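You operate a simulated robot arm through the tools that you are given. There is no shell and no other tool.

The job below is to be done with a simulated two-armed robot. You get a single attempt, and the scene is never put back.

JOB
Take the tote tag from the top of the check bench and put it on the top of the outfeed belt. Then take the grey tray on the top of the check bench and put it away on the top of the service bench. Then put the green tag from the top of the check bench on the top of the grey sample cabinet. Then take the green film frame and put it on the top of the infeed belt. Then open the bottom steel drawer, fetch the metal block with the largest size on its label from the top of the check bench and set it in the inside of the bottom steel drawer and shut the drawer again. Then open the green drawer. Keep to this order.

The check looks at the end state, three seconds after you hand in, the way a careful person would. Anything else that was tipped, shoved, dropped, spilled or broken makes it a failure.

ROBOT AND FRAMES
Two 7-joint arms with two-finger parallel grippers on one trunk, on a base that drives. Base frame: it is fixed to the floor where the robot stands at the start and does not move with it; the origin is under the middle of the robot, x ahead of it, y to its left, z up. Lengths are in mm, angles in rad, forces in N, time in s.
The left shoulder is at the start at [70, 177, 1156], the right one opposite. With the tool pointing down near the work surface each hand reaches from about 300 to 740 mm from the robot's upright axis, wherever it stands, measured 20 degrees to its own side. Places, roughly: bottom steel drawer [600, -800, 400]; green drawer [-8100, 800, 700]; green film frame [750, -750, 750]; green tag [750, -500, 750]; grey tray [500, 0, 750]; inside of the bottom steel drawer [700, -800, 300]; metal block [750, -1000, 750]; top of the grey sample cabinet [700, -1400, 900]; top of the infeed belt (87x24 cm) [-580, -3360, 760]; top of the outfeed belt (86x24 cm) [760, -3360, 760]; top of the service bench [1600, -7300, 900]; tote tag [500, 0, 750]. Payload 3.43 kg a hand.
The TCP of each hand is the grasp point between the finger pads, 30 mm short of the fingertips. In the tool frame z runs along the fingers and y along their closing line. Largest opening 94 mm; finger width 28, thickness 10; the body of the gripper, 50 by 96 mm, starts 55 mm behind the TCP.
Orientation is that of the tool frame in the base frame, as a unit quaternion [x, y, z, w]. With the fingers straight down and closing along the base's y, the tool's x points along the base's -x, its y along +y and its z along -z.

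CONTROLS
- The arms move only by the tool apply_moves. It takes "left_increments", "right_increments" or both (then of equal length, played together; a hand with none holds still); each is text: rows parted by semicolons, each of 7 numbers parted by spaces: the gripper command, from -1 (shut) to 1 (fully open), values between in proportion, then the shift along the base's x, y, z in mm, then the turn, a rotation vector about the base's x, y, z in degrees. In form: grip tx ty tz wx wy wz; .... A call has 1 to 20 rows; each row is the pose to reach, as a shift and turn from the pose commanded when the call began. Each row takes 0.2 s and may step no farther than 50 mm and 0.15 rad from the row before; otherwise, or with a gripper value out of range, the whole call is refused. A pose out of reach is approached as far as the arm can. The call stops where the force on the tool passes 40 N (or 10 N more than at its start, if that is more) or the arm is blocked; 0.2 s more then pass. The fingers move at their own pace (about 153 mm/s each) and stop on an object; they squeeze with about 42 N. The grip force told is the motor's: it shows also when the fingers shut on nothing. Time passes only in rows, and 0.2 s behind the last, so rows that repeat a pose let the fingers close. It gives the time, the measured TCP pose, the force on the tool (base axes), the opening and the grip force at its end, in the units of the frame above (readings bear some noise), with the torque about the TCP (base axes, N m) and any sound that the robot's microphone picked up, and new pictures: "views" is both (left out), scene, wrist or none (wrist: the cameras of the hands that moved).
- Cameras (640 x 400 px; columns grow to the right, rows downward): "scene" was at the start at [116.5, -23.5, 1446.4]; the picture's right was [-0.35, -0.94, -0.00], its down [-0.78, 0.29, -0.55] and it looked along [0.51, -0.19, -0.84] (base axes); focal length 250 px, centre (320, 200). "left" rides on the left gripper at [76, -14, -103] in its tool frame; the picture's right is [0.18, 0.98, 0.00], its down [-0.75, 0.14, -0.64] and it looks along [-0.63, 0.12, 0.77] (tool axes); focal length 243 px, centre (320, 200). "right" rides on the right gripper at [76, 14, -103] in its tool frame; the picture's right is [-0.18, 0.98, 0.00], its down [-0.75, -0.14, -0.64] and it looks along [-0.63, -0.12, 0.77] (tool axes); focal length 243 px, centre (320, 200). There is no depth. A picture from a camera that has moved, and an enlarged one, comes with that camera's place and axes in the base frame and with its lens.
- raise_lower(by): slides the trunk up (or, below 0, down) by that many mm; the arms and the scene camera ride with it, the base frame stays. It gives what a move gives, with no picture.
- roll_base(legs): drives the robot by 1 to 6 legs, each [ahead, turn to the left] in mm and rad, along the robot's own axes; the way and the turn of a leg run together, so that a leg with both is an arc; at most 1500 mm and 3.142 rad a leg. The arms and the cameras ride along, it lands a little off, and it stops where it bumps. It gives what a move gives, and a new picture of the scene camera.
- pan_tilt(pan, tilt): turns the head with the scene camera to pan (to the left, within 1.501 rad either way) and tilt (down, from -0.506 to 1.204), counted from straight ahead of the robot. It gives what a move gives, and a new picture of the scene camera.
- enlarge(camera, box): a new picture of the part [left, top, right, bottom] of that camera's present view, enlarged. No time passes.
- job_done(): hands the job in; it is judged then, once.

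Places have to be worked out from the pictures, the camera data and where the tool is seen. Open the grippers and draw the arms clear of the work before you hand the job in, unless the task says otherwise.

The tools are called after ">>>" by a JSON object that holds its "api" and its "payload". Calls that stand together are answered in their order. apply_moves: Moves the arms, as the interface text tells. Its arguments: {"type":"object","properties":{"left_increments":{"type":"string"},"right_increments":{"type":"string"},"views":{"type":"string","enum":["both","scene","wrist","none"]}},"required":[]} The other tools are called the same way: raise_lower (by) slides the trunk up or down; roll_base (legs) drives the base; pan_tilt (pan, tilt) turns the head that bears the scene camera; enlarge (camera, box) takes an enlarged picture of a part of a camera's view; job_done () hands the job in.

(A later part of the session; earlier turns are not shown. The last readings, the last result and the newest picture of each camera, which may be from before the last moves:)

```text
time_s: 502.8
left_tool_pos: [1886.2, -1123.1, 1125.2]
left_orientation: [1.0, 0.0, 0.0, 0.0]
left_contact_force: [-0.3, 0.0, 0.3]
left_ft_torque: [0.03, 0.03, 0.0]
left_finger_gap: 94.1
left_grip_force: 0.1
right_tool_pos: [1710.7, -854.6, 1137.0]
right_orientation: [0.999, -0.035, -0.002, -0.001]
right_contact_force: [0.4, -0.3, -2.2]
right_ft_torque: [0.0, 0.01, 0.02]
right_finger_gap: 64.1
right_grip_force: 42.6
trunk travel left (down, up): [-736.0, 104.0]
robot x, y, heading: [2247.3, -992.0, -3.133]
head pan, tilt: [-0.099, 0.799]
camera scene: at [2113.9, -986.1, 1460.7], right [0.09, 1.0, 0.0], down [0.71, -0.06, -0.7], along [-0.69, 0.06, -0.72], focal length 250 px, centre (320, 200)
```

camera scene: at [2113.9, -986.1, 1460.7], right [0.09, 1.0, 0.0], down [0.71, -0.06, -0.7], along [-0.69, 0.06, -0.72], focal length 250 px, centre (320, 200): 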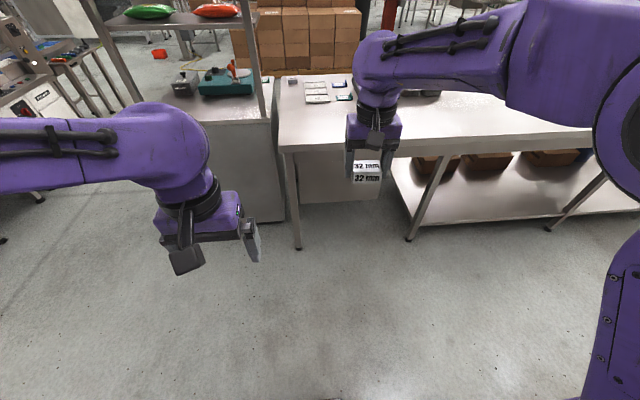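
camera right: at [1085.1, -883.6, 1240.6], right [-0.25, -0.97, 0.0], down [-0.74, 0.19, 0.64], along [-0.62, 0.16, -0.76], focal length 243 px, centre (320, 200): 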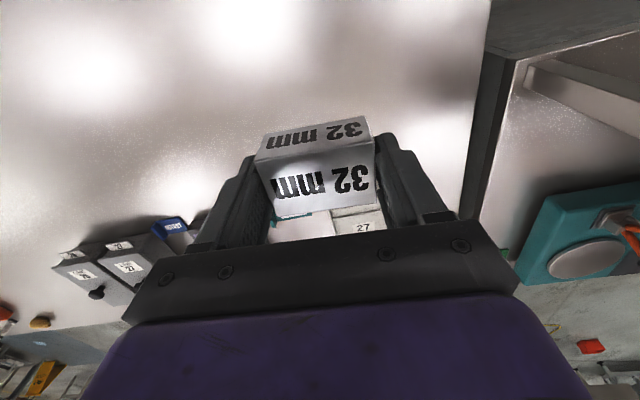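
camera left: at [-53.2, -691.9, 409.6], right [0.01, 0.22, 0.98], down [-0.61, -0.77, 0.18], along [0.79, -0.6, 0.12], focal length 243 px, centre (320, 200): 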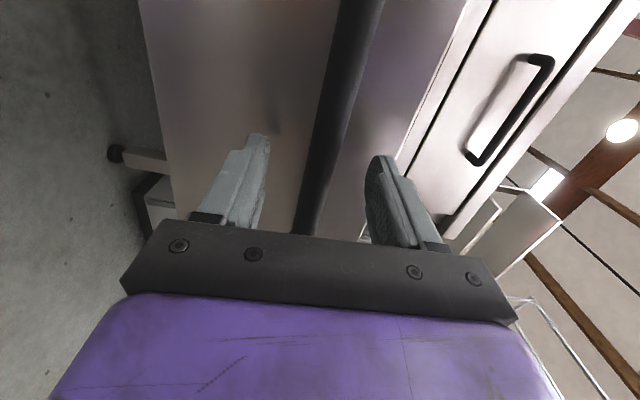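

Away from the bench with the block. I stretch the left hand forward again, then drive south to the gap line and face west.

>>> {"api": "apply_moves", "payload": {"left_increments": "1 -45 0 0 0 0 0; 1 -90 0 0 0 0 0; 1 -135 0 0 0 0 0; 1 -170 0 0 0 0 0; 1 -170 0 0 0 0 0", "views": "none"}}

>>> {"api": "roll_base", "payload": {"legs": [[0, 1.562], [660, 0], [660, 0], [0, -1.571]]}}

>>> {"api": "pan_tilt", "payload": {"pan": 0.0, "tilt": 0.4}}

```text
time_s: 504.0
left_tool_pos: [1716.7, -1125.3, 1125.9]
left_orientation: [1.0, 0.001, -0.001, 0.0]
left_contact_force: [0.4, 0.1, 0.0]
left_ft_torque: [0.0, 0.0, 0.02]
left_finger_gap: 93.8
left_grip_force: 0.0
right_tool_pos: [1712.0, -854.7, 1138.5]
right_orientation: [0.999, -0.033, -0.003, -0.001]
right_contact_force: [1.3, 0.2, -2.2]
right_ft_torque: [0.01, 0.0, 0.0]
right_finger_gap: 63.9
right_grip_force: 42.0
trunk travel left (down, up): [-736.0, 104.0]
robot x, y, heading: [2245.0, -992.9, -3.132]
head pan, tilt: [-0.099, 0.799]
```

```text
time_s: 518.6
left_tool_pos: [1738.1, -2442.3, 1126.1]
left_orientation: [1.0, -0.001, -0.001, 0.0]
left_contact_force: [0.0, 0.5, 0.0]
left_ft_torque: [0.0, 0.0, -0.02]
left_finger_gap: 94.1
left_grip_force: 0.1
right_tool_pos: [1732.6, -2171.1, 1137.9]
right_orientation: [0.999, -0.034, -0.002, -0.001]
right_contact_force: [0.1, 0.1, -2.0]
right_ft_torque: [-0.01, 0.0, 0.03]
right_finger_gap: 64.1
right_grip_force: 41.9
trunk travel left (down, up): [-736.0, 104.0]
robot x, y, heading: [2267.7, -2313.2, -3.13]
head pan, tilt: [-0.099, 0.799]
camera scene: at [2136.8, -2304.1, 1460.8], right [0.09, 1.0, 0.0], down [0.71, -0.06, -0.7], along [-0.69, 0.06, -0.72], focal length 250 px, centre (320, 200)
```

scene: 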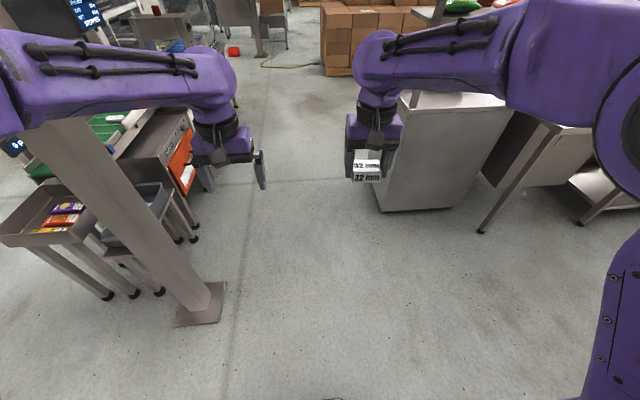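

```text
time_s: 519.4
left_tool_pos: [1738.4, -2441.0, 1125.0]
left_orientation: [1.0, 0.001, -0.001, -0.001]
left_contact_force: [0.0, -0.1, -0.2]
left_ft_torque: [0.0, -0.02, -0.03]
left_finger_gap: 94.0
left_grip_force: 0.0
right_tool_pos: [1734.0, -2171.0, 1138.5]
right_orientation: [0.999, -0.034, -0.001, -0.001]
right_contact_force: [-0.7, -0.4, -2.2]
right_ft_torque: [-0.01, -0.01, -0.01]
right_finger_gap: 64.0
right_grip_force: 41.9
trunk travel left (down, up): [-736.0, 104.0]
robot x, y, heading: [2265.3, -2312.0, -3.135]
head pan, tilt: [0.0, 0.4]
camera scene: at [2124.5, -2312.1, 1495.8], right [-0.01, 1.0, 0.0], down [0.39, 0.0, -0.92], along [-0.92, -0.01, -0.39], focal length 250 px, centre (320, 200)
```

scene: 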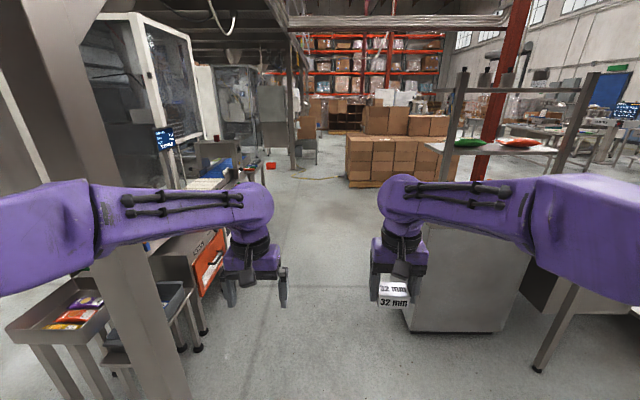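

Aligned with the gap. I drive west to about x=-680.

>>> {"api": "roll_base", "payload": {"legs": [[0, -0.007], [1470, 0], [1475, 0]]}}

```text
time_s: 534.0
left_tool_pos: [-1219.9, -2432.5, 1124.7]
left_orientation: [1.0, -0.004, 0.0, 0.0]
left_contact_force: [0.0, -0.1, -0.3]
left_ft_torque: [-0.01, 0.01, 0.01]
left_finger_gap: 94.0
left_grip_force: 0.1
right_tool_pos: [-1221.6, -2161.1, 1138.0]
right_orientation: [0.999, -0.038, -0.002, -0.001]
right_contact_force: [0.0, -0.8, -1.8]
right_ft_torque: [-0.01, -0.01, 0.01]
right_finger_gap: 63.6
right_grip_force: 41.7
trunk travel left (down, up): [-736.0, 104.0]
robot x, y, heading: [-691.4, -2307.7, -3.135]
head pan, tilt: [0.0, 0.4]
camera scene: at [-833.0, -2305.6, 1495.9], right [0.0, 1.0, 0.0], down [0.39, 0.0, -0.92], along [-0.92, 0.0, -0.39], focal length 250 px, centre (320, 200)
```

scene: 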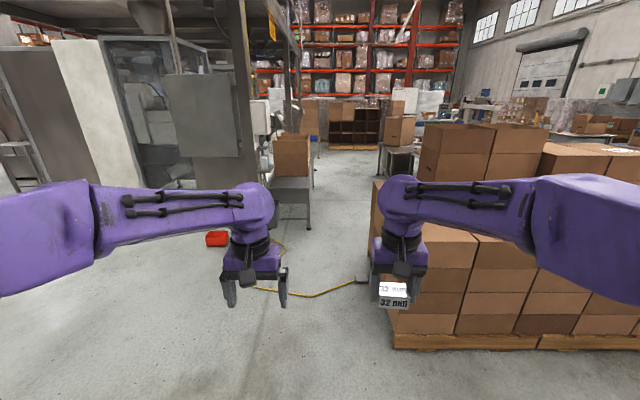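

I turn north, drive to y≈-635, and face the bench with the open drawer.

>>> {"api": "roll_base", "payload": {"legs": [[0, -1.577], [836, 0], [836, 0], [0, -1.571]]}}

>>> {"api": "pan_tilt", "payload": {"pan": -0.1, "tilt": 0.75}}

```text
time_s: 550.2
left_tool_pos: [-160.6, -501.5, 1125.6]
left_orientation: [0.002, 1.0, 0.0, 0.001]
left_contact_force: [-0.2, -0.5, -0.1]
left_ft_torque: [0.01, -0.01, -0.02]
left_finger_gap: 94.0
left_grip_force: 0.1
right_tool_pos: [-157.4, -771.8, 1137.4]
right_orientation: [0.035, 0.999, -0.001, 0.001]
right_contact_force: [-0.5, 0.5, -1.6]
right_ft_torque: [-0.06, 0.0, -0.02]
right_finger_gap: 64.0
right_grip_force: 42.4
trunk travel left (down, up): [-736.0, 104.0]
robot x, y, heading: [-691.1, -630.1, 0.007]
head pan, tilt: [0.0, 0.4]
camera scene: at [-546.7, -628.5, 1495.9], right [0.01, -1.0, 0.0], down [-0.39, 0.0, -0.92], along [0.92, 0.01, -0.39], focal length 250 px, centre (320, 200)
```

scene: 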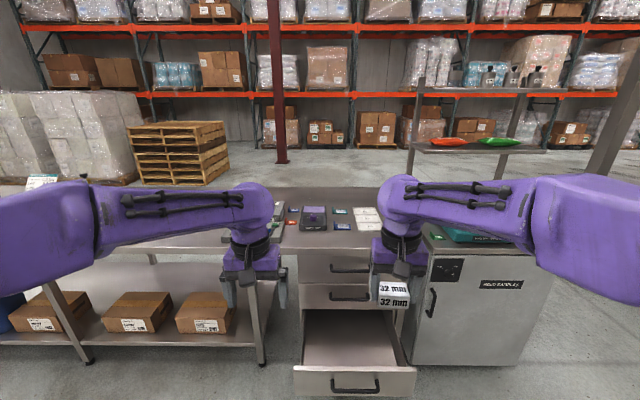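

```text
time_s: 551.0
left_tool_pos: [-160.3, -501.5, 1125.8]
left_orientation: [0.001, 1.0, 0.0, 0.001]
left_contact_force: [-0.1, 0.8, -0.1]
left_ft_torque: [0.01, -0.02, 0.0]
left_finger_gap: 94.2
left_grip_force: 0.1
right_tool_pos: [-155.7, -772.1, 1138.2]
right_orientation: [0.036, 0.999, -0.002, 0.002]
right_contact_force: [0.3, 0.5, -1.8]
right_ft_torque: [-0.01, 0.0, 0.01]
right_finger_gap: 63.9
right_grip_force: 42.3
trunk travel left (down, up): [-736.0, 104.0]
robot x, y, heading: [-694.7, -631.2, 0.002]
head pan, tilt: [-0.099, 0.75]
camera scene: at [-556.8, -637.0, 1464.9], right [-0.09, -1.0, 0.0], down [-0.68, 0.06, -0.73], along [0.73, -0.07, -0.68], focal length 250 px, centre (320, 200)
```

scene: 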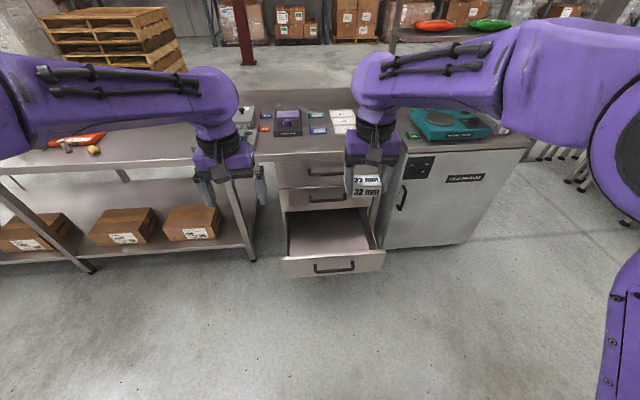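

The drawer is still open. I draw the left hand back, drive ahead 420 mm so that the block is over the drawer, and check before lowering.

>>> {"api": "apply_moves", "payload": {"left_increments": "1 -40 10 0 0 0 0; 1 -80 20 0 0 0 0; 1 -120 30 0 0 0 0; 1 -160 40 0 0 0 0; 1 -160 40 0 0 0 0", "views": "none"}}

>>> {"api": "roll_base", "payload": {"legs": [[410, 0]]}}

>>> {"api": "pan_tilt", "payload": {"pan": -0.2, "tilt": 1.1}}

>>> {"api": "enlarge", "payload": {"camera": "right", "box": [0, 0, 640, 399]}}

```text
time_s: 552.2
left_tool_pos: [-320.9, -463.1, 1125.4]
left_orientation: [0.001, 1.0, 0.002, 0.001]
left_contact_force: [0.7, 0.6, -0.1]
left_ft_torque: [0.04, 0.02, 0.01]
left_finger_gap: 94.3
left_grip_force: 0.0
right_tool_pos: [-157.5, -774.9, 1137.0]
right_orientation: [0.036, 0.999, 0.0, 0.002]
right_contact_force: [0.5, -0.8, -2.2]
right_ft_torque: [0.02, 0.01, -0.02]
right_finger_gap: 64.0
right_grip_force: 42.3
trunk travel left (down, up): [-736.0, 104.0]
robot x, y, heading: [-691.7, -631.2, 0.007]
head pan, tilt: [-0.099, 0.75]
```

```text
time_s: 554.7
left_tool_pos: [89.1, -457.4, 1125.0]
left_orientation: [0.0, 1.0, 0.0, 0.0]
left_contact_force: [0.3, 0.3, 0.1]
left_ft_torque: [-0.02, 0.03, -0.03]
left_finger_gap: 94.0
left_grip_force: 0.1
right_tool_pos: [253.3, -767.9, 1138.6]
right_orientation: [0.036, 0.999, -0.001, 0.002]
right_contact_force: [-0.2, -0.9, -1.7]
right_ft_torque: [0.0, 0.02, 0.01]
right_finger_gap: 64.0
right_grip_force: 42.1
trunk travel left (down, up): [-736.0, 104.0]
robot x, y, heading: [-279.4, -626.3, 0.008]
head pan, tilt: [-0.099, 0.75]
camera scene: at [-147.1, -633.3, 1464.9], right [-0.09, -1.0, 0.0], down [-0.68, 0.06, -0.73], along [0.73, -0.07, -0.68], focal length 250 px, centre (320, 200)
```

scene: 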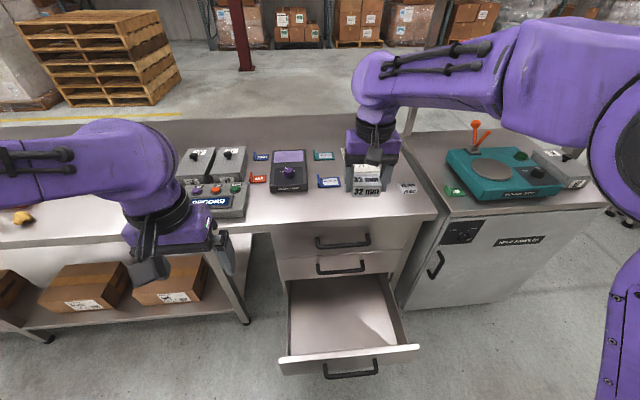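

```text
time_s: 555.6
left_tool_pos: [89.8, -457.1, 1125.2]
left_orientation: [0.0, 1.0, 0.0, 0.001]
left_contact_force: [-0.2, -0.3, 0.2]
left_ft_torque: [0.01, 0.01, 0.0]
left_finger_gap: 94.1
left_grip_force: 0.1
right_tool_pos: [253.6, -767.5, 1138.1]
right_orientation: [0.035, 0.999, -0.002, 0.002]
right_contact_force: [0.0, 0.6, -0.6]
right_ft_torque: [-0.03, 0.02, 0.0]
right_finger_gap: 64.2
right_grip_force: 41.2
trunk travel left (down, up): [-736.0, 104.0]
robot x, y, heading: [-279.5, -625.6, 0.006]
head pan, tilt: [-0.201, 1.1]
camera scene: at [-166.3, -637.8, 1439.1], right [-0.19, -0.98, 0.0], down [-0.87, 0.17, -0.45], along [0.45, -0.09, -0.89], focal length 250 px, centre (320, 200)
```

scene: 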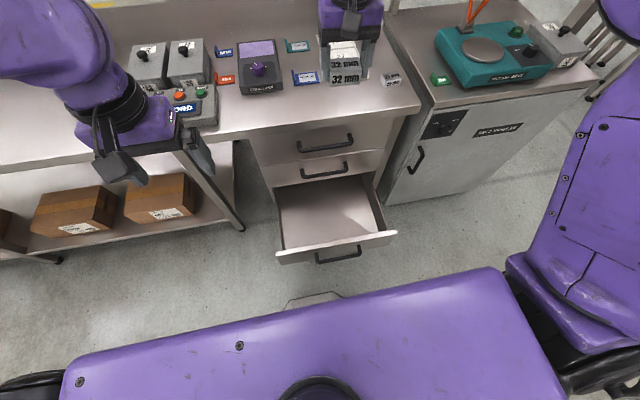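

```text
1.00 times, centred on (320, 200) of right (not enlarged: the box is as wide or as high as the picture)
camera zoom: at [178.3, -748.1, 1240.3], right [0.25, 0.97, 0.0], down [0.74, -0.19, 0.65], along [0.62, -0.16, -0.76], focal length 243 px, centre (320, 200)
```

zoom: 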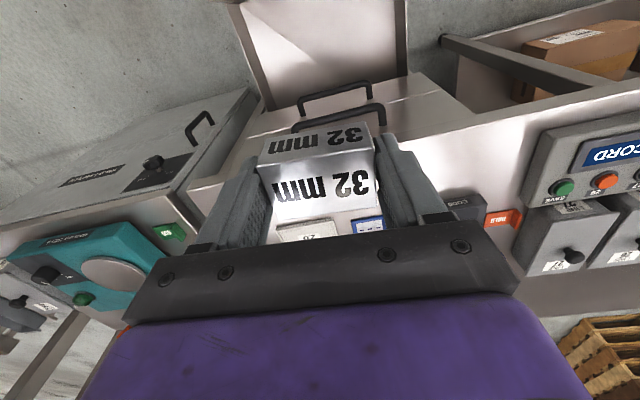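

The block is centred over the open drawer (front panel x≈116, y -524…-1011). I lower the trunk in two steps.

>>> {"api": "raise_lower", "payload": {"by": -380}}

>>> {"api": "apply_moves", "payload": {"right_increments": "-1 0 0 0 0 0 0", "views": "both"}}

```text
time_s: 559.2
left_tool_pos: [89.0, -457.0, 745.9]
left_orientation: [0.0, 1.0, 0.0, 0.001]
left_contact_force: [-0.2, -0.1, -1.2]
left_ft_torque: [-0.03, 0.01, 0.0]
left_finger_gap: 94.1
left_grip_force: 0.1
right_tool_pos: [255.2, -768.6, 757.0]
right_orientation: [0.035, 0.999, 0.0, 0.001]
right_contact_force: [0.1, 0.3, -1.4]
right_ft_torque: [-0.04, 0.04, 0.02]
right_finger_gap: 64.0
right_grip_force: 41.7
trunk travel left (down, up): [-356.0, 484.0]
robot x, y, heading: [-281.9, -625.9, 0.009]
head pan, tilt: [-0.201, 1.1]
```

```text
time_s: 559.6
left_tool_pos: [88.6, -458.1, 745.7]
left_orientation: [0.0, 1.0, 0.0, 0.001]
left_contact_force: [-0.7, -0.5, 0.4]
left_ft_torque: [0.03, 0.0, -0.03]
left_finger_gap: 94.1
left_grip_force: 0.1
right_tool_pos: [254.1, -768.2, 758.7]
right_orientation: [0.035, 0.999, -0.001, 0.001]
right_contact_force: [0.5, 1.2, -1.7]
right_ft_torque: [0.0, 0.04, -0.02]
right_finger_gap: 64.0
right_grip_force: 42.1
trunk travel left (down, up): [-356.0, 484.0]
robot x, y, heading: [-274.4, -627.7, 0.005]
head pan, tilt: [-0.201, 1.1]
camera scene: at [-166.8, -637.9, 1059.1], right [-0.19, -0.98, 0.0], down [-0.87, 0.17, -0.45], along [0.45, -0.09, -0.89], focal length 250 px, centre (320, 200)
camera right: at [177.9, -748.1, 860.5], right [0.25, 0.97, 0.0], down [0.74, -0.19, 0.65], along [0.62, -0.16, -0.76], focal length 243 px, centre (320, 200)
```

scene: 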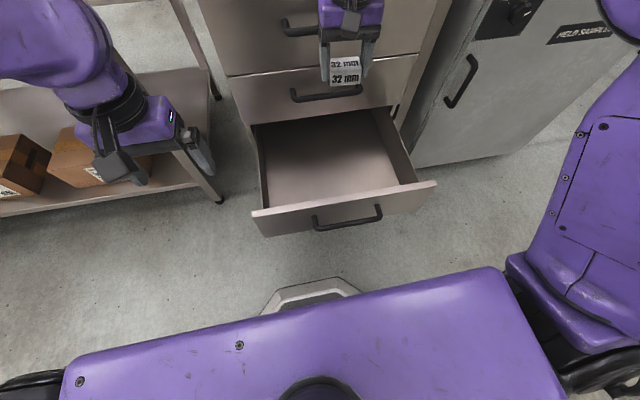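
right: 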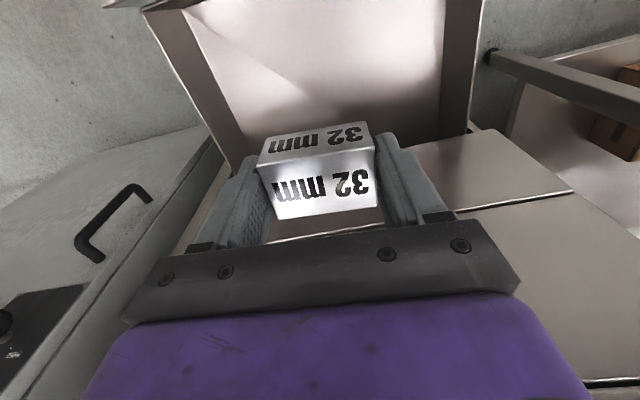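

Clear on all sides. I lower the trunk another 220 mm and then the arm toward the drawer floor.

>>> {"api": "raise_lower", "payload": {"by": -220}}

>>> {"api": "apply_moves", "payload": {"right_increments": "-1 0 0 -30 0 0 0; -1 0 0 -60 0 0 0; -1 0 0 -90 0 0 0; -1 0 0 -90 0 0 0", "views": "both"}}

```text
time_s: 562.0
left_tool_pos: [89.0, -458.3, 525.1]
left_orientation: [-0.001, 1.0, 0.0, 0.001]
left_contact_force: [0.0, -0.6, -0.5]
left_ft_torque: [0.02, 0.01, 0.02]
left_finger_gap: 94.0
left_grip_force: 0.0
right_tool_pos: [252.7, -767.5, 537.7]
right_orientation: [0.036, 0.999, 0.0, 0.002]
right_contact_force: [-0.1, 0.8, -1.9]
right_ft_torque: [0.02, -0.01, -0.03]
right_finger_gap: 64.1
right_grip_force: 41.9
trunk travel left (down, up): [-136.0, 704.0]
robot x, y, heading: [-280.0, -628.6, 0.016]
head pan, tilt: [-0.201, 1.1]
```

```text
time_s: 563.0
left_tool_pos: [89.7, -458.1, 524.7]
left_orientation: [0.0, 1.0, 0.0, 0.001]
left_contact_force: [0.2, -0.2, -0.1]
left_ft_torque: [-0.01, -0.05, 0.01]
left_finger_gap: 94.1
left_grip_force: 0.0
right_tool_pos: [253.7, -769.0, 448.3]
right_orientation: [0.035, 0.999, -0.002, 0.002]
right_contact_force: [0.7, -0.4, -2.2]
right_ft_torque: [0.0, 0.0, 0.03]
right_finger_gap: 63.9
right_grip_force: 42.0
trunk travel left (down, up): [-136.0, 704.0]
robot x, y, heading: [-277.2, -627.7, 0.007]
head pan, tilt: [-0.201, 1.1]
camera scene: at [-166.8, -637.9, 839.1], right [-0.19, -0.98, 0.0], down [-0.87, 0.17, -0.45], along [0.45, -0.09, -0.89], focal length 250 px, centre (320, 200)
camera right: at [177.7, -748.8, 550.7], right [0.25, 0.97, 0.0], down [0.74, -0.19, 0.65], along [0.62, -0.16, -0.76], focal length 243 px, centre (320, 200)
```

scene: 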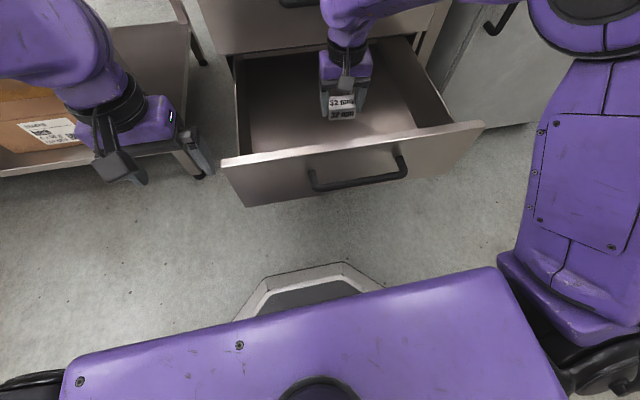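
right: 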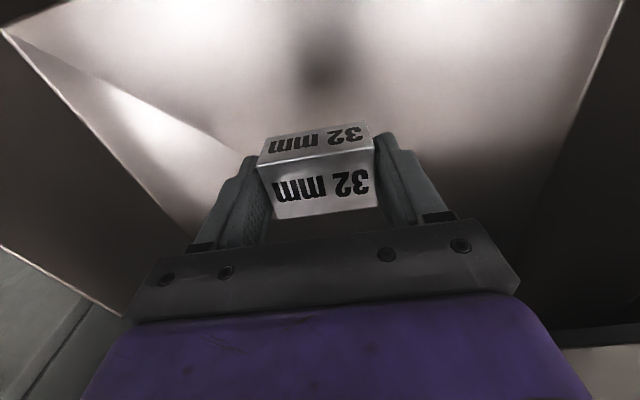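

The block is inside the drawer opening. I continue down carefully toward the floor.

>>> {"api": "apply_moves", "payload": {"right_increments": "-1 0 0 -20 0 0 0; -1 0 0 -40 0 0 0; -1 0 0 -55 0 0 0; -1 0 0 -65 0 0 0; -1 0 0 -65 0 0 0", "views": "wrist"}}

>>> {"api": "apply_moves", "payload": {"right_increments": "-1 0 0 -4 0 0 0; -1 0 0 -8 0 0 0; -1 0 0 -12 0 0 0; -1 0 0 -12 0 0 0", "views": "wrist"}}

```text
time_s: 564.2
left_tool_pos: [89.1, -457.2, 525.5]
left_orientation: [0.001, 1.0, 0.0, 0.001]
left_contact_force: [-0.1, -0.7, -0.2]
left_ft_torque: [-0.04, -0.02, -0.01]
left_finger_gap: 94.1
left_grip_force: 0.1
right_tool_pos: [253.7, -768.7, 382.5]
right_orientation: [0.035, 0.999, -0.001, 0.001]
right_contact_force: [0.1, 0.4, -2.0]
right_ft_torque: [-0.03, 0.01, -0.01]
right_finger_gap: 63.9
right_grip_force: 42.0
trunk travel left (down, up): [-136.0, 704.0]
robot x, y, heading: [-281.9, -624.6, 0.013]
head pan, tilt: [-0.201, 1.1]
camera right: at [177.6, -748.5, 485.7], right [0.25, 0.97, 0.0], down [0.74, -0.19, 0.65], along [0.62, -0.16, -0.76], focal length 243 px, centre (320, 200)
```

right: 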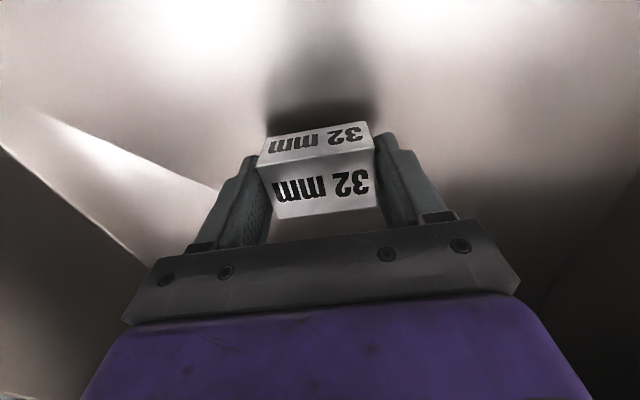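

```text
time_s: 565.2
left_tool_pos: [89.3, -457.7, 525.5]
left_orientation: [0.0, 1.0, 0.0, 0.0]
left_contact_force: [-0.5, -0.7, 0.0]
left_ft_torque: [-0.01, 0.0, 0.04]
left_finger_gap: 93.9
left_grip_force: 0.0
right_tool_pos: [254.2, -768.1, 369.4]
right_orientation: [0.035, 0.999, -0.001, 0.001]
right_contact_force: [-0.5, -0.3, -1.6]
right_ft_torque: [-0.04, -0.01, 0.01]
right_finger_gap: 64.0
right_grip_force: 41.6
trunk travel left (down, up): [-136.0, 704.0]
robot x, y, heading: [-277.6, -626.6, 0.005]
head pan, tilt: [-0.201, 1.1]
camera right: at [177.9, -748.2, 473.0], right [0.25, 0.97, 0.0], down [0.74, -0.19, 0.65], along [0.62, -0.16, -0.76], focal length 243 px, centre (320, 200)
```

right: 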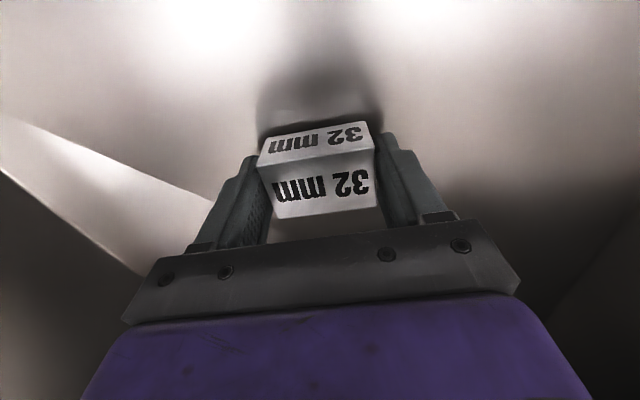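

Shadow is nearly touching. I go down further in small steps until contact.

>>> {"api": "apply_moves", "payload": {"right_increments": "-1 0 0 -3 0 0 0; -1 0 0 -6 0 0 0; -1 0 0 -6 0 0 0", "views": "none"}}

>>> {"api": "apply_moves", "payload": {"right_increments": "-1 0 0 -3 0 0 0; -1 0 0 -6 0 0 0; -1 0 0 -6 0 0 0", "views": "wrist"}}

```text
time_s: 566.0
left_tool_pos: [89.1, -456.3, 524.2]
left_orientation: [0.0, 1.0, 0.0, 0.0]
left_contact_force: [-0.1, 0.2, -0.1]
left_ft_torque: [0.01, 0.01, 0.04]
left_finger_gap: 94.0
left_grip_force: 0.0
right_tool_pos: [254.1, -767.1, 364.9]
right_orientation: [0.034, 0.999, -0.001, 0.001]
right_contact_force: [0.3, -0.2, -1.1]
right_ft_torque: [0.06, -0.02, -0.03]
right_finger_gap: 63.8
right_grip_force: 41.9
trunk travel left (down, up): [-136.0, 704.0]
robot x, y, heading: [-277.8, -627.7, 0.012]
head pan, tilt: [-0.201, 1.1]
```

```text
time_s: 566.8
left_tool_pos: [87.6, -456.8, 526.9]
left_orientation: [-0.001, 1.0, 0.0, 0.003]
left_contact_force: [0.4, 0.0, -0.2]
left_ft_torque: [-0.01, 0.0, -0.01]
left_finger_gap: 94.0
left_grip_force: 0.0
right_tool_pos: [253.5, -767.4, 361.6]
right_orientation: [0.035, 0.999, -0.002, 0.006]
right_contact_force: [1.7, -2.4, 33.0]
right_ft_torque: [-0.04, -0.13, -0.01]
right_finger_gap: 64.5
right_grip_force: 42.7
trunk travel left (down, up): [-136.0, 704.0]
robot x, y, heading: [-280.2, -629.9, 0.006]
head pan, tilt: [-0.201, 1.1]
camera right: at [177.4, -747.9, 464.4], right [0.25, 0.97, 0.0], down [0.73, -0.19, 0.65], along [0.63, -0.16, -0.76], focal length 243 px, centre (320, 200)
```

right: 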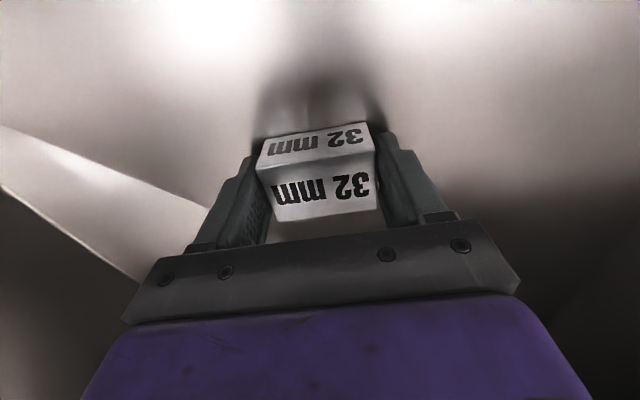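

Contact with the drawer floor (33 N). I ease up, open, and lift the hand out of the drawer.

>>> {"api": "apply_moves", "payload": {"right_increments": "-1 0 0 4 0 0 0; 0.7 0 0 4 0 0 0; 0.7 0 0 4 0 0 0; 0.7 0 0 15 0 0 0; 0.7 0 0 40 0 0 0; 0.7 0 0 85 0 0 0; 0.7 0 0 130 0 0 0; 0.7 0 0 175 0 0 0; 0.7 0 0 175 0 0 0", "views": "both"}}

```text
time_s: 568.8
left_tool_pos: [89.4, -458.4, 526.1]
left_orientation: [0.0, 1.0, 0.001, 0.001]
left_contact_force: [0.1, 0.0, 0.2]
left_ft_torque: [0.01, 0.0, 0.01]
left_finger_gap: 93.9
left_grip_force: 0.0
right_tool_pos: [253.1, -769.1, 534.4]
right_orientation: [0.035, 0.999, -0.001, 0.002]
right_contact_force: [-0.5, -0.2, 0.2]
right_ft_torque: [0.0, 0.0, 0.02]
right_finger_gap: 79.8
right_grip_force: 0.2
trunk travel left (down, up): [-136.0, 704.0]
robot x, y, heading: [-278.0, -624.6, 0.016]
head pan, tilt: [-0.201, 1.1]
camera scene: at [-167.1, -637.8, 839.1], right [-0.19, -0.98, 0.0], down [-0.87, 0.17, -0.45], along [0.45, -0.09, -0.89], focal length 250 px, centre (320, 200)
camera right: at [177.3, -749.1, 636.8], right [0.25, 0.97, 0.0], down [0.74, -0.19, 0.65], along [0.62, -0.16, -0.76], focal length 243 px, centre (320, 200)
```

scene: 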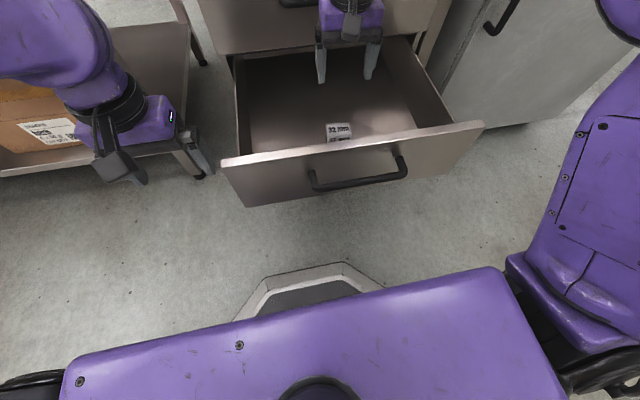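
right: 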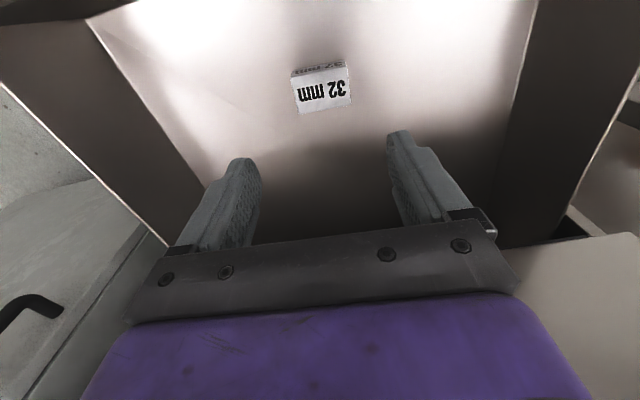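

The block lies in the drawer. To shut it I will push the panel above the handle with the closed right hand pointing forward. First I lift clear and back off.

>>> {"api": "apply_moves", "payload": {"right_increments": "0 0 0 25 0 0 0; -1 0 0 35 0 0 0; -1 0 0 35 0 0 0", "views": "none"}}

>>> {"api": "roll_base", "payload": {"legs": [[-255, 0]]}}

>>> {"api": "apply_moves", "payload": {"right_increments": "-1 0 0 0 -4.82 -4.47 4.81; -1 0 0 -4 -9.64 -8.95 9.61; -1 0 0 -8 -14.46 -13.42 14.42; -1 0 0 -12 -19.28 -17.89 19.23; -1 0 0 -16 -24.1 -22.37 24.03; -1 0 0 -20 -28.92 -26.84 28.84; -1 0 0 -24 -33.74 -31.31 33.65; -1 0 0 -28 -38.56 -35.79 38.45; -1 0 0 -32 -43.38 -40.26 43.26; -1 0 0 -36 -48.2 -44.73 48.07; -1 0 0 -42 -53.02 -49.21 52.87; -1 0 0 -48 -57.84 -53.68 57.68; -1 0 0 -54 -62.66 -58.15 62.49; -1 0 0 -60 -67.48 -62.63 67.29; -1 0 0 -66 -72.3 -67.1 72.1; -1 0 0 -66 -72.3 -67.1 72.1", "views": "both"}}

```text
time_s: 569.6
left_tool_pos: [88.5, -457.4, 524.4]
left_orientation: [0.0, 1.0, 0.0, 0.001]
left_contact_force: [0.3, 0.3, 0.4]
left_ft_torque: [-0.01, 0.01, -0.03]
left_finger_gap: 93.9
left_grip_force: 0.0
right_tool_pos: [254.1, -768.9, 568.1]
right_orientation: [0.035, 0.999, -0.001, 0.002]
right_contact_force: [-0.4, 0.4, 0.3]
right_ft_torque: [-0.01, -0.01, -0.02]
right_finger_gap: 0.4
right_grip_force: 33.7
trunk travel left (down, up): [-136.0, 704.0]
robot x, y, heading: [-280.6, -626.3, 0.012]
head pan, tilt: [-0.201, 1.1]
```

```text
time_s: 571.4
left_tool_pos: [-165.7, -460.4, 525.1]
left_orientation: [0.0, 1.0, 0.0, 0.001]
left_contact_force: [-0.7, 0.2, -0.3]
left_ft_torque: [-0.02, 0.02, -0.02]
left_finger_gap: 93.9
left_grip_force: 0.0
right_tool_pos: [-1.0, -770.4, 569.0]
right_orientation: [0.035, 0.999, -0.001, 0.002]
right_contact_force: [-0.1, -0.7, -0.3]
right_ft_torque: [-0.03, -0.01, 0.01]
right_finger_gap: 0.1
right_grip_force: 33.5
trunk travel left (down, up): [-136.0, 704.0]
robot x, y, heading: [-533.1, -631.5, 0.007]
head pan, tilt: [-0.201, 1.1]
camera scene: at [-422.1, -640.0, 839.1], right [-0.19, -0.98, 0.0], down [-0.87, 0.17, -0.45], along [0.45, -0.09, -0.89], focal length 250 px, centre (320, 200)
```

scene: 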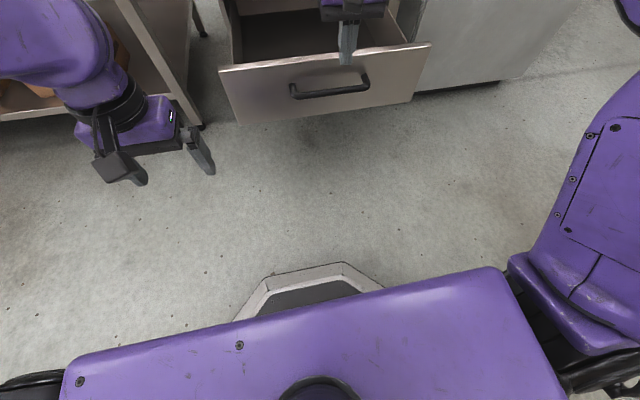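

```text
time_s: 574.8
left_tool_pos: [-166.6, -459.2, 525.5]
left_orientation: [0.0, 1.0, 0.0, 0.001]
left_contact_force: [0.0, 0.5, -0.4]
left_ft_torque: [0.0, 0.0, 0.0]
left_finger_gap: 94.0
left_grip_force: 0.0
right_tool_pos: [-3.3, -770.8, 500.9]
right_orientation: [-0.5, 0.499, -0.501, 0.501]
right_contact_force: [0.7, 0.0, -0.2]
right_ft_torque: [0.01, 0.0, 0.02]
right_finger_gap: 0.0
right_grip_force: 32.8
trunk travel left (down, up): [-136.0, 704.0]
robot x, y, heading: [-531.6, -629.5, 0.009]
head pan, tilt: [-0.201, 1.1]
camera scene: at [-422.0, -640.1, 839.1], right [-0.19, -0.98, 0.0], down [-0.87, 0.17, -0.45], along [0.45, -0.09, -0.89], focal length 250 px, centre (320, 200)
camera right: at [-104.6, -846.6, 488.8], right [0.0, 0.18, -0.98], down [-0.64, 0.75, 0.14], along [0.77, 0.63, 0.12], focal length 243 px, centre (320, 200)
```

scene: 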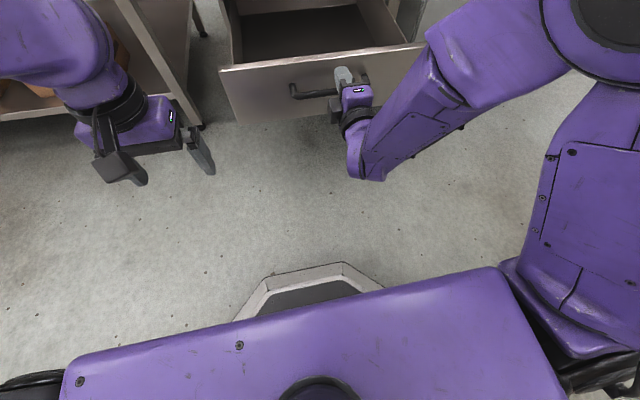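
right: 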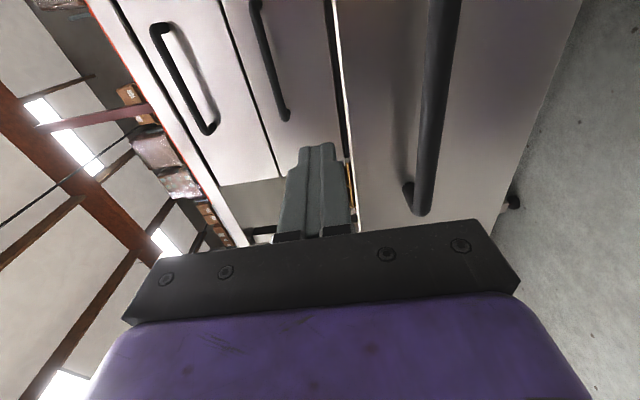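

The closed right hand points forward; the panel's top edge reads z≈478 and the bar z≈420. I lower to z≈457, between them, then drive forward to push.

>>> {"api": "apply_moves", "payload": {"right_increments": "-1 0 0 -20 0 0 0; -1 0 0 -44 0 0 0; -1 0 0 -44 0 0 0", "views": "wrist"}}

>>> {"api": "roll_base", "payload": {"legs": [[80, 0]]}}

>>> {"api": "enlarge", "payload": {"camera": "right", "box": [0, 0, 640, 399]}}

```text
time_s: 575.6
left_tool_pos: [-165.7, -459.0, 525.0]
left_orientation: [0.0, 1.0, 0.0, 0.001]
left_contact_force: [0.0, 0.8, 0.4]
left_ft_torque: [-0.04, 0.02, -0.02]
left_finger_gap: 93.8
left_grip_force: 0.0
right_tool_pos: [-2.0, -771.1, 459.3]
right_orientation: [0.501, -0.5, 0.5, -0.5]
right_contact_force: [0.8, 0.1, 0.2]
right_ft_torque: [0.03, -0.01, -0.03]
right_finger_gap: 0.1
right_grip_force: 33.2
trunk travel left (down, up): [-136.0, 704.0]
robot x, y, heading: [-532.8, -630.6, 0.006]
head pan, tilt: [-0.201, 1.1]
camera right: at [-105.0, -846.3, 445.2], right [0.0, 0.18, -0.98], down [-0.64, 0.75, 0.14], along [0.77, 0.63, 0.12], focal length 243 px, centre (320, 200)
```

right: 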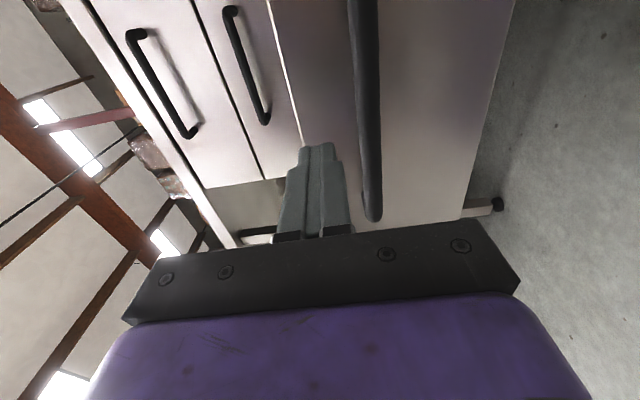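

```text
time_s: 576.7
left_tool_pos: [-85.2, -458.3, 524.7]
left_orientation: [0.0, 1.0, 0.001, 0.001]
left_contact_force: [0.0, -0.4, -0.2]
left_ft_torque: [-0.02, -0.01, 0.02]
left_finger_gap: 94.0
left_grip_force: 0.0
right_tool_pos: [77.7, -768.3, 459.3]
right_orientation: [0.5, -0.5, 0.5, -0.5]
right_contact_force: [0.9, 0.2, -0.2]
right_ft_torque: [-0.03, 0.03, -0.01]
right_finger_gap: 0.1
right_grip_force: 33.2
trunk travel left (down, up): [-136.0, 704.0]
robot x, y, heading: [-453.0, -622.9, 0.008]
head pan, tilt: [-0.201, 1.1]
camera scene: at [-342.1, -639.3, 839.1], right [-0.19, -0.98, 0.0], down [-0.87, 0.17, -0.45], along [0.45, -0.09, -0.89], focal length 250 px, centre (320, 200)
```

scene: 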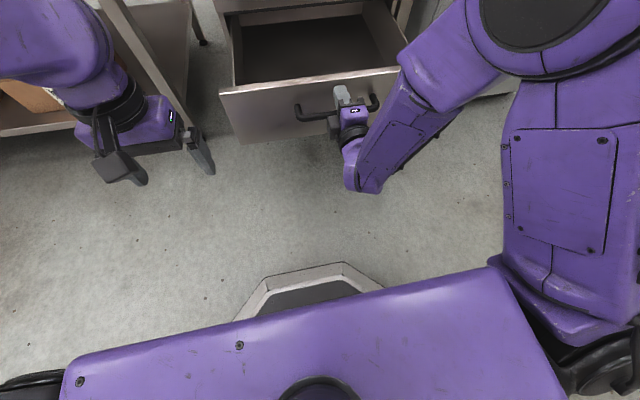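

```text
1.00 times, centred on (320, 200) of right (not enlarged: the box is as wide or as high as the picture)
camera zoom: at [-25.1, -845.5, 445.5], right [0.0, 0.18, -0.98], down [-0.64, 0.75, 0.14], along [0.77, 0.63, 0.12], focal length 243 px, centre (320, 200)
```

zoom: 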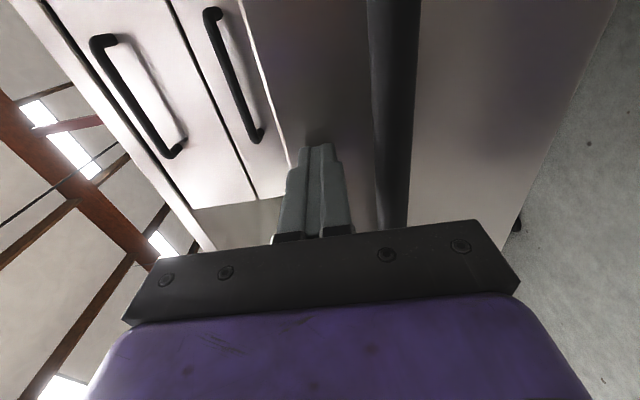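

The fingertips are just before the panel, above the bar. I drive forward 270 mm, pushing the drawer in.

>>> {"api": "roll_base", "payload": {"legs": [[130, 0], [140, 0]]}}

>>> {"api": "pan_tilt", "payload": {"pan": -0.2, "tilt": 0.8}}

```text
time_s: 578.9
left_tool_pos: [183.9, -456.4, 525.2]
left_orientation: [0.0, 1.0, 0.0, 0.001]
left_contact_force: [1.0, -0.6, 0.2]
left_ft_torque: [0.0, 0.01, 0.02]
left_finger_gap: 94.0
left_grip_force: 0.1
right_tool_pos: [346.7, -766.5, 459.0]
right_orientation: [0.5, -0.499, 0.501, -0.5]
right_contact_force: [0.1, 0.8, 0.1]
right_ft_torque: [-0.02, 0.01, 0.01]
right_finger_gap: 0.0
right_grip_force: 33.0
trunk travel left (down, up): [-136.0, 704.0]
robot x, y, heading: [-187.9, -625.6, 0.01]
head pan, tilt: [-0.201, 1.1]
camera scene: at [-72.9, -637.1, 839.1], right [-0.19, -0.98, 0.0], down [-0.87, 0.17, -0.45], along [0.45, -0.09, -0.89], focal length 250 px, centre (320, 200)
```

scene: 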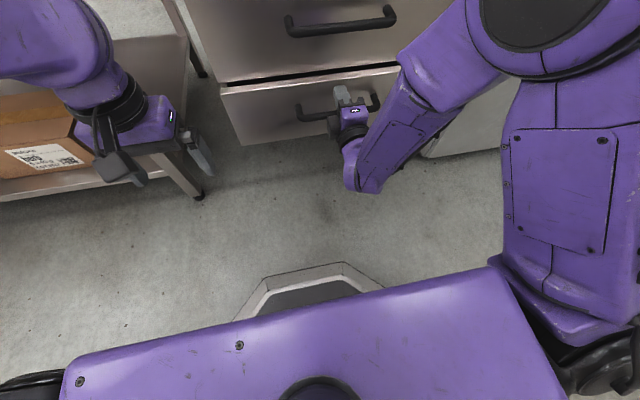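

```text
time_s: 579.7
left_tool_pos: [183.2, -456.8, 524.8]
left_orientation: [0.0, 1.0, 0.0, 0.002]
left_contact_force: [-0.3, -0.6, -0.9]
left_ft_torque: [0.0, 0.0, 0.0]
left_finger_gap: 94.1
left_grip_force: 0.1
right_tool_pos: [346.4, -767.7, 459.1]
right_orientation: [0.5, -0.5, 0.502, -0.498]
right_contact_force: [0.5, -0.1, 0.1]
right_ft_torque: [-0.03, 0.0, 0.0]
right_finger_gap: 0.0
right_grip_force: 32.9
trunk travel left (down, up): [-136.0, 704.0]
robot x, y, heading: [-184.4, -627.5, 0.013]
head pan, tilt: [-0.201, 0.799]
camera scene: at [-55.7, -640.5, 860.8], right [-0.19, -0.98, 0.0], down [-0.7, 0.14, -0.7], along [0.68, -0.13, -0.72], focal length 250 px, centre (320, 200)
```

scene: 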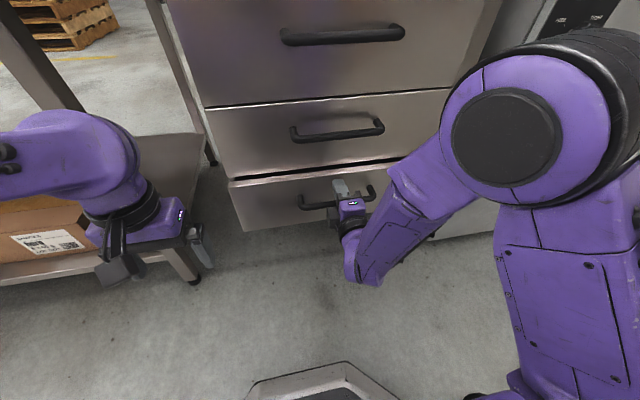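

About 38 mm remain. I push the rest with the arm, letting the force limit stop me at the end.

>>> {"api": "apply_moves", "payload": {"right_increments": "-1 10 0 0 0 0 0; -1 20 0 0 0 0 0; -1 28 0 0 0 0 0; -1 34 0 0 0 0 0; -1 38 0 0 0 0 0; -1 42 0 0 0 0 0; -1 46 0 0 0 0 0; -1 50 0 0 0 0 0", "views": "both"}}

```text
time_s: 580.7
left_tool_pos: [180.7, -456.9, 527.2]
left_orientation: [0.001, 1.0, 0.001, 0.001]
left_contact_force: [-1.0, -0.4, 0.7]
left_ft_torque: [0.02, -0.01, -0.01]
left_finger_gap: 93.9
left_grip_force: 0.0
right_tool_pos: [376.7, -768.9, 457.4]
right_orientation: [0.502, -0.499, 0.5, -0.499]
right_contact_force: [-15.5, 0.1, 8.9]
right_ft_torque: [-0.18, -0.31, -0.18]
right_finger_gap: 0.2
right_grip_force: 31.9
trunk travel left (down, up): [-136.0, 704.0]
robot x, y, heading: [-186.8, -626.2, 0.005]
head pan, tilt: [-0.201, 0.799]
stopped in row 5 (right hand): the force on the tool passed its limit at 50 N (the readings are from after the stop); the commanded pose is now the measured one
camera scene: at [-58.4, -640.4, 861.4], right [-0.19, -0.98, 0.0], down [-0.7, 0.14, -0.7], along [0.69, -0.14, -0.72], focal length 250 px, centre (320, 200)
camera right: at [273.5, -843.9, 445.5], right [0.0, 0.18, -0.98], down [-0.64, 0.75, 0.14], along [0.77, 0.63, 0.11], focal length 243 px, centre (320, 200)
```

scene: 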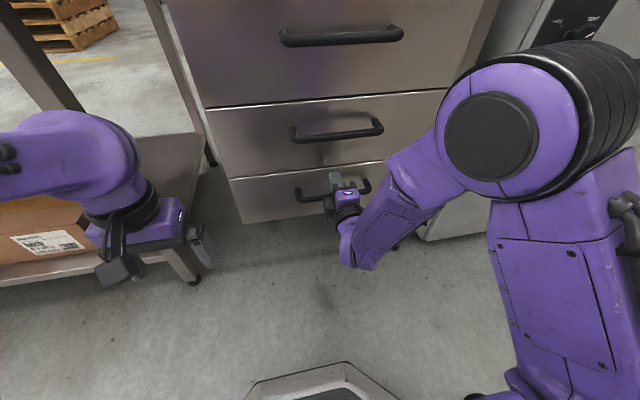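
right: 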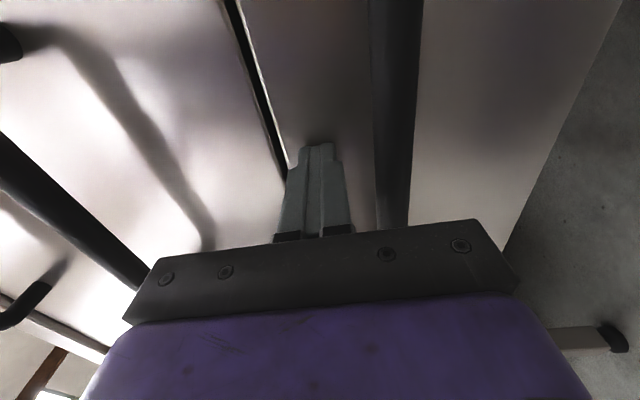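

The force limit stopped the push. I zoom in to check that the drawer is flush with the others.

>>> {"api": "enlarge", "payload": {"camera": "scene", "box": [180, 80, 500, 240]}}

```text
2.00 times, centred on (340, 160) of scene
camera zoom: at [-58.4, -640.4, 861.4], right [-0.19, -0.98, 0.0], down [-0.7, 0.14, -0.7], along [0.69, -0.14, -0.72], focal length 499 px, centre (280, 280)
```

zoom: 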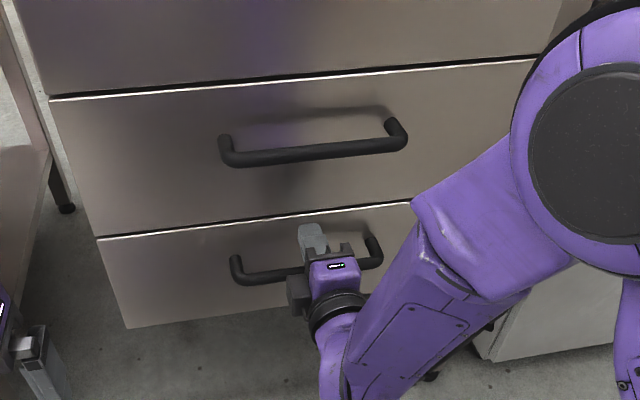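

The drawer is flush. I back the base off and turn the right hand down again.

>>> {"api": "roll_base", "payload": {"legs": [[-300, 0]]}}

>>> {"api": "apply_moves", "payload": {"right_increments": "-1 0 0 6 4.62 4.62 -4.62; -1 0 0 12 9.24 9.24 -9.24; -1 0 0 18 13.86 13.86 -13.86; -1 0 0 24 18.47 18.47 -18.47; -1 0 0 30 23.09 23.09 -23.09; -1 0 0 36 27.71 27.71 -27.71; -1 0 0 42 32.33 32.33 -32.33; -1 0 0 48 36.95 36.95 -36.95; -1 0 0 54 41.57 41.57 -41.57; -1 0 0 60 46.19 46.19 -46.19; -1 0 0 66 50.81 50.81 -50.81; -1 0 0 72 55.43 55.43 -55.43; -1 0 0 80 60.04 60.04 -60.04; -1 0 0 88 64.66 64.66 -64.66; 1 0 0 95 69.28 69.28 -69.28; 1 0 0 95 69.28 69.28 -69.28", "views": "scene"}}

```text
time_s: 582.8
left_tool_pos: [-118.5, -459.0, 524.7]
left_orientation: [0.002, 1.0, 0.0, 0.002]
left_contact_force: [0.2, -0.4, -0.4]
left_ft_torque: [0.02, 0.01, -0.01]
left_finger_gap: 94.0
left_grip_force: 0.0
right_tool_pos: [77.3, -771.4, 457.9]
right_orientation: [-0.501, 0.502, -0.499, 0.497]
right_contact_force: [-0.9, -0.3, 0.3]
right_ft_torque: [0.01, 0.0, -0.03]
right_finger_gap: 0.1
right_grip_force: 32.7
trunk travel left (down, up): [-136.0, 704.0]
robot x, y, heading: [-485.5, -631.1, 0.005]
head pan, tilt: [-0.201, 0.799]
camera scene: at [-357.3, -642.6, 860.9], right [-0.2, -0.98, 0.0], down [-0.7, 0.14, -0.7], along [0.68, -0.14, -0.72], focal length 250 px, centre (320, 200)
```

scene: 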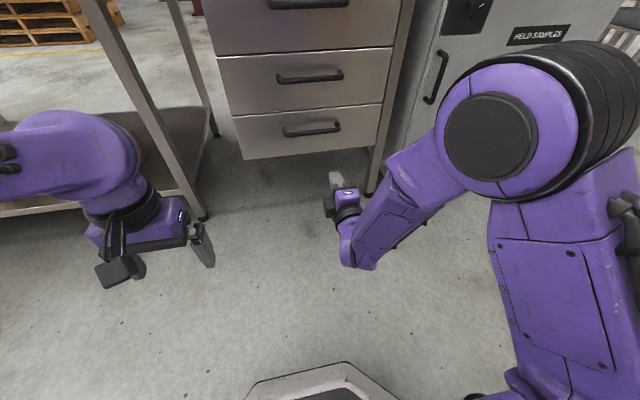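

```text
time_s: 586.2
left_tool_pos: [-118.7, -460.0, 524.5]
left_orientation: [0.003, 1.0, 0.0, 0.001]
left_contact_force: [-0.7, 1.0, -0.6]
left_ft_torque: [-0.02, 0.01, 0.01]
left_finger_gap: 94.1
left_grip_force: 0.1
right_tool_pos: [76.2, -770.4, 551.4]
right_orientation: [-0.001, 1.0, 0.004, -0.003]
right_contact_force: [0.0, -0.6, 0.2]
right_ft_torque: [0.01, 0.0, 0.0]
right_finger_gap: 94.3
right_grip_force: 0.1
trunk travel left (down, up): [-136.0, 704.0]
robot x, y, heading: [-489.6, -628.9, 0.006]
head pan, tilt: [-0.201, 0.799]
camera scene: at [-357.2, -642.7, 860.8], right [-0.2, -0.98, 0.0], down [-0.7, 0.14, -0.7], along [0.68, -0.14, -0.72], focal length 250 px, centre (320, 200)
```

scene: 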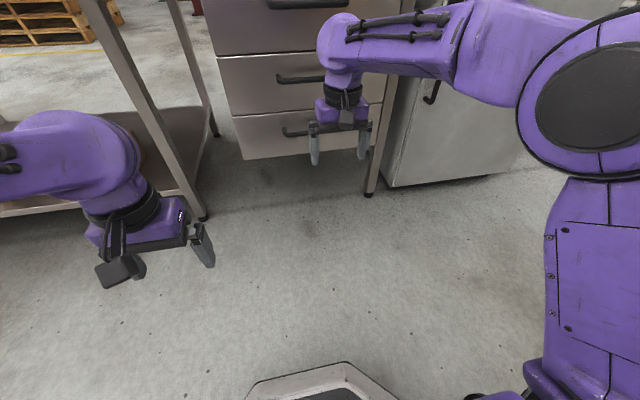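

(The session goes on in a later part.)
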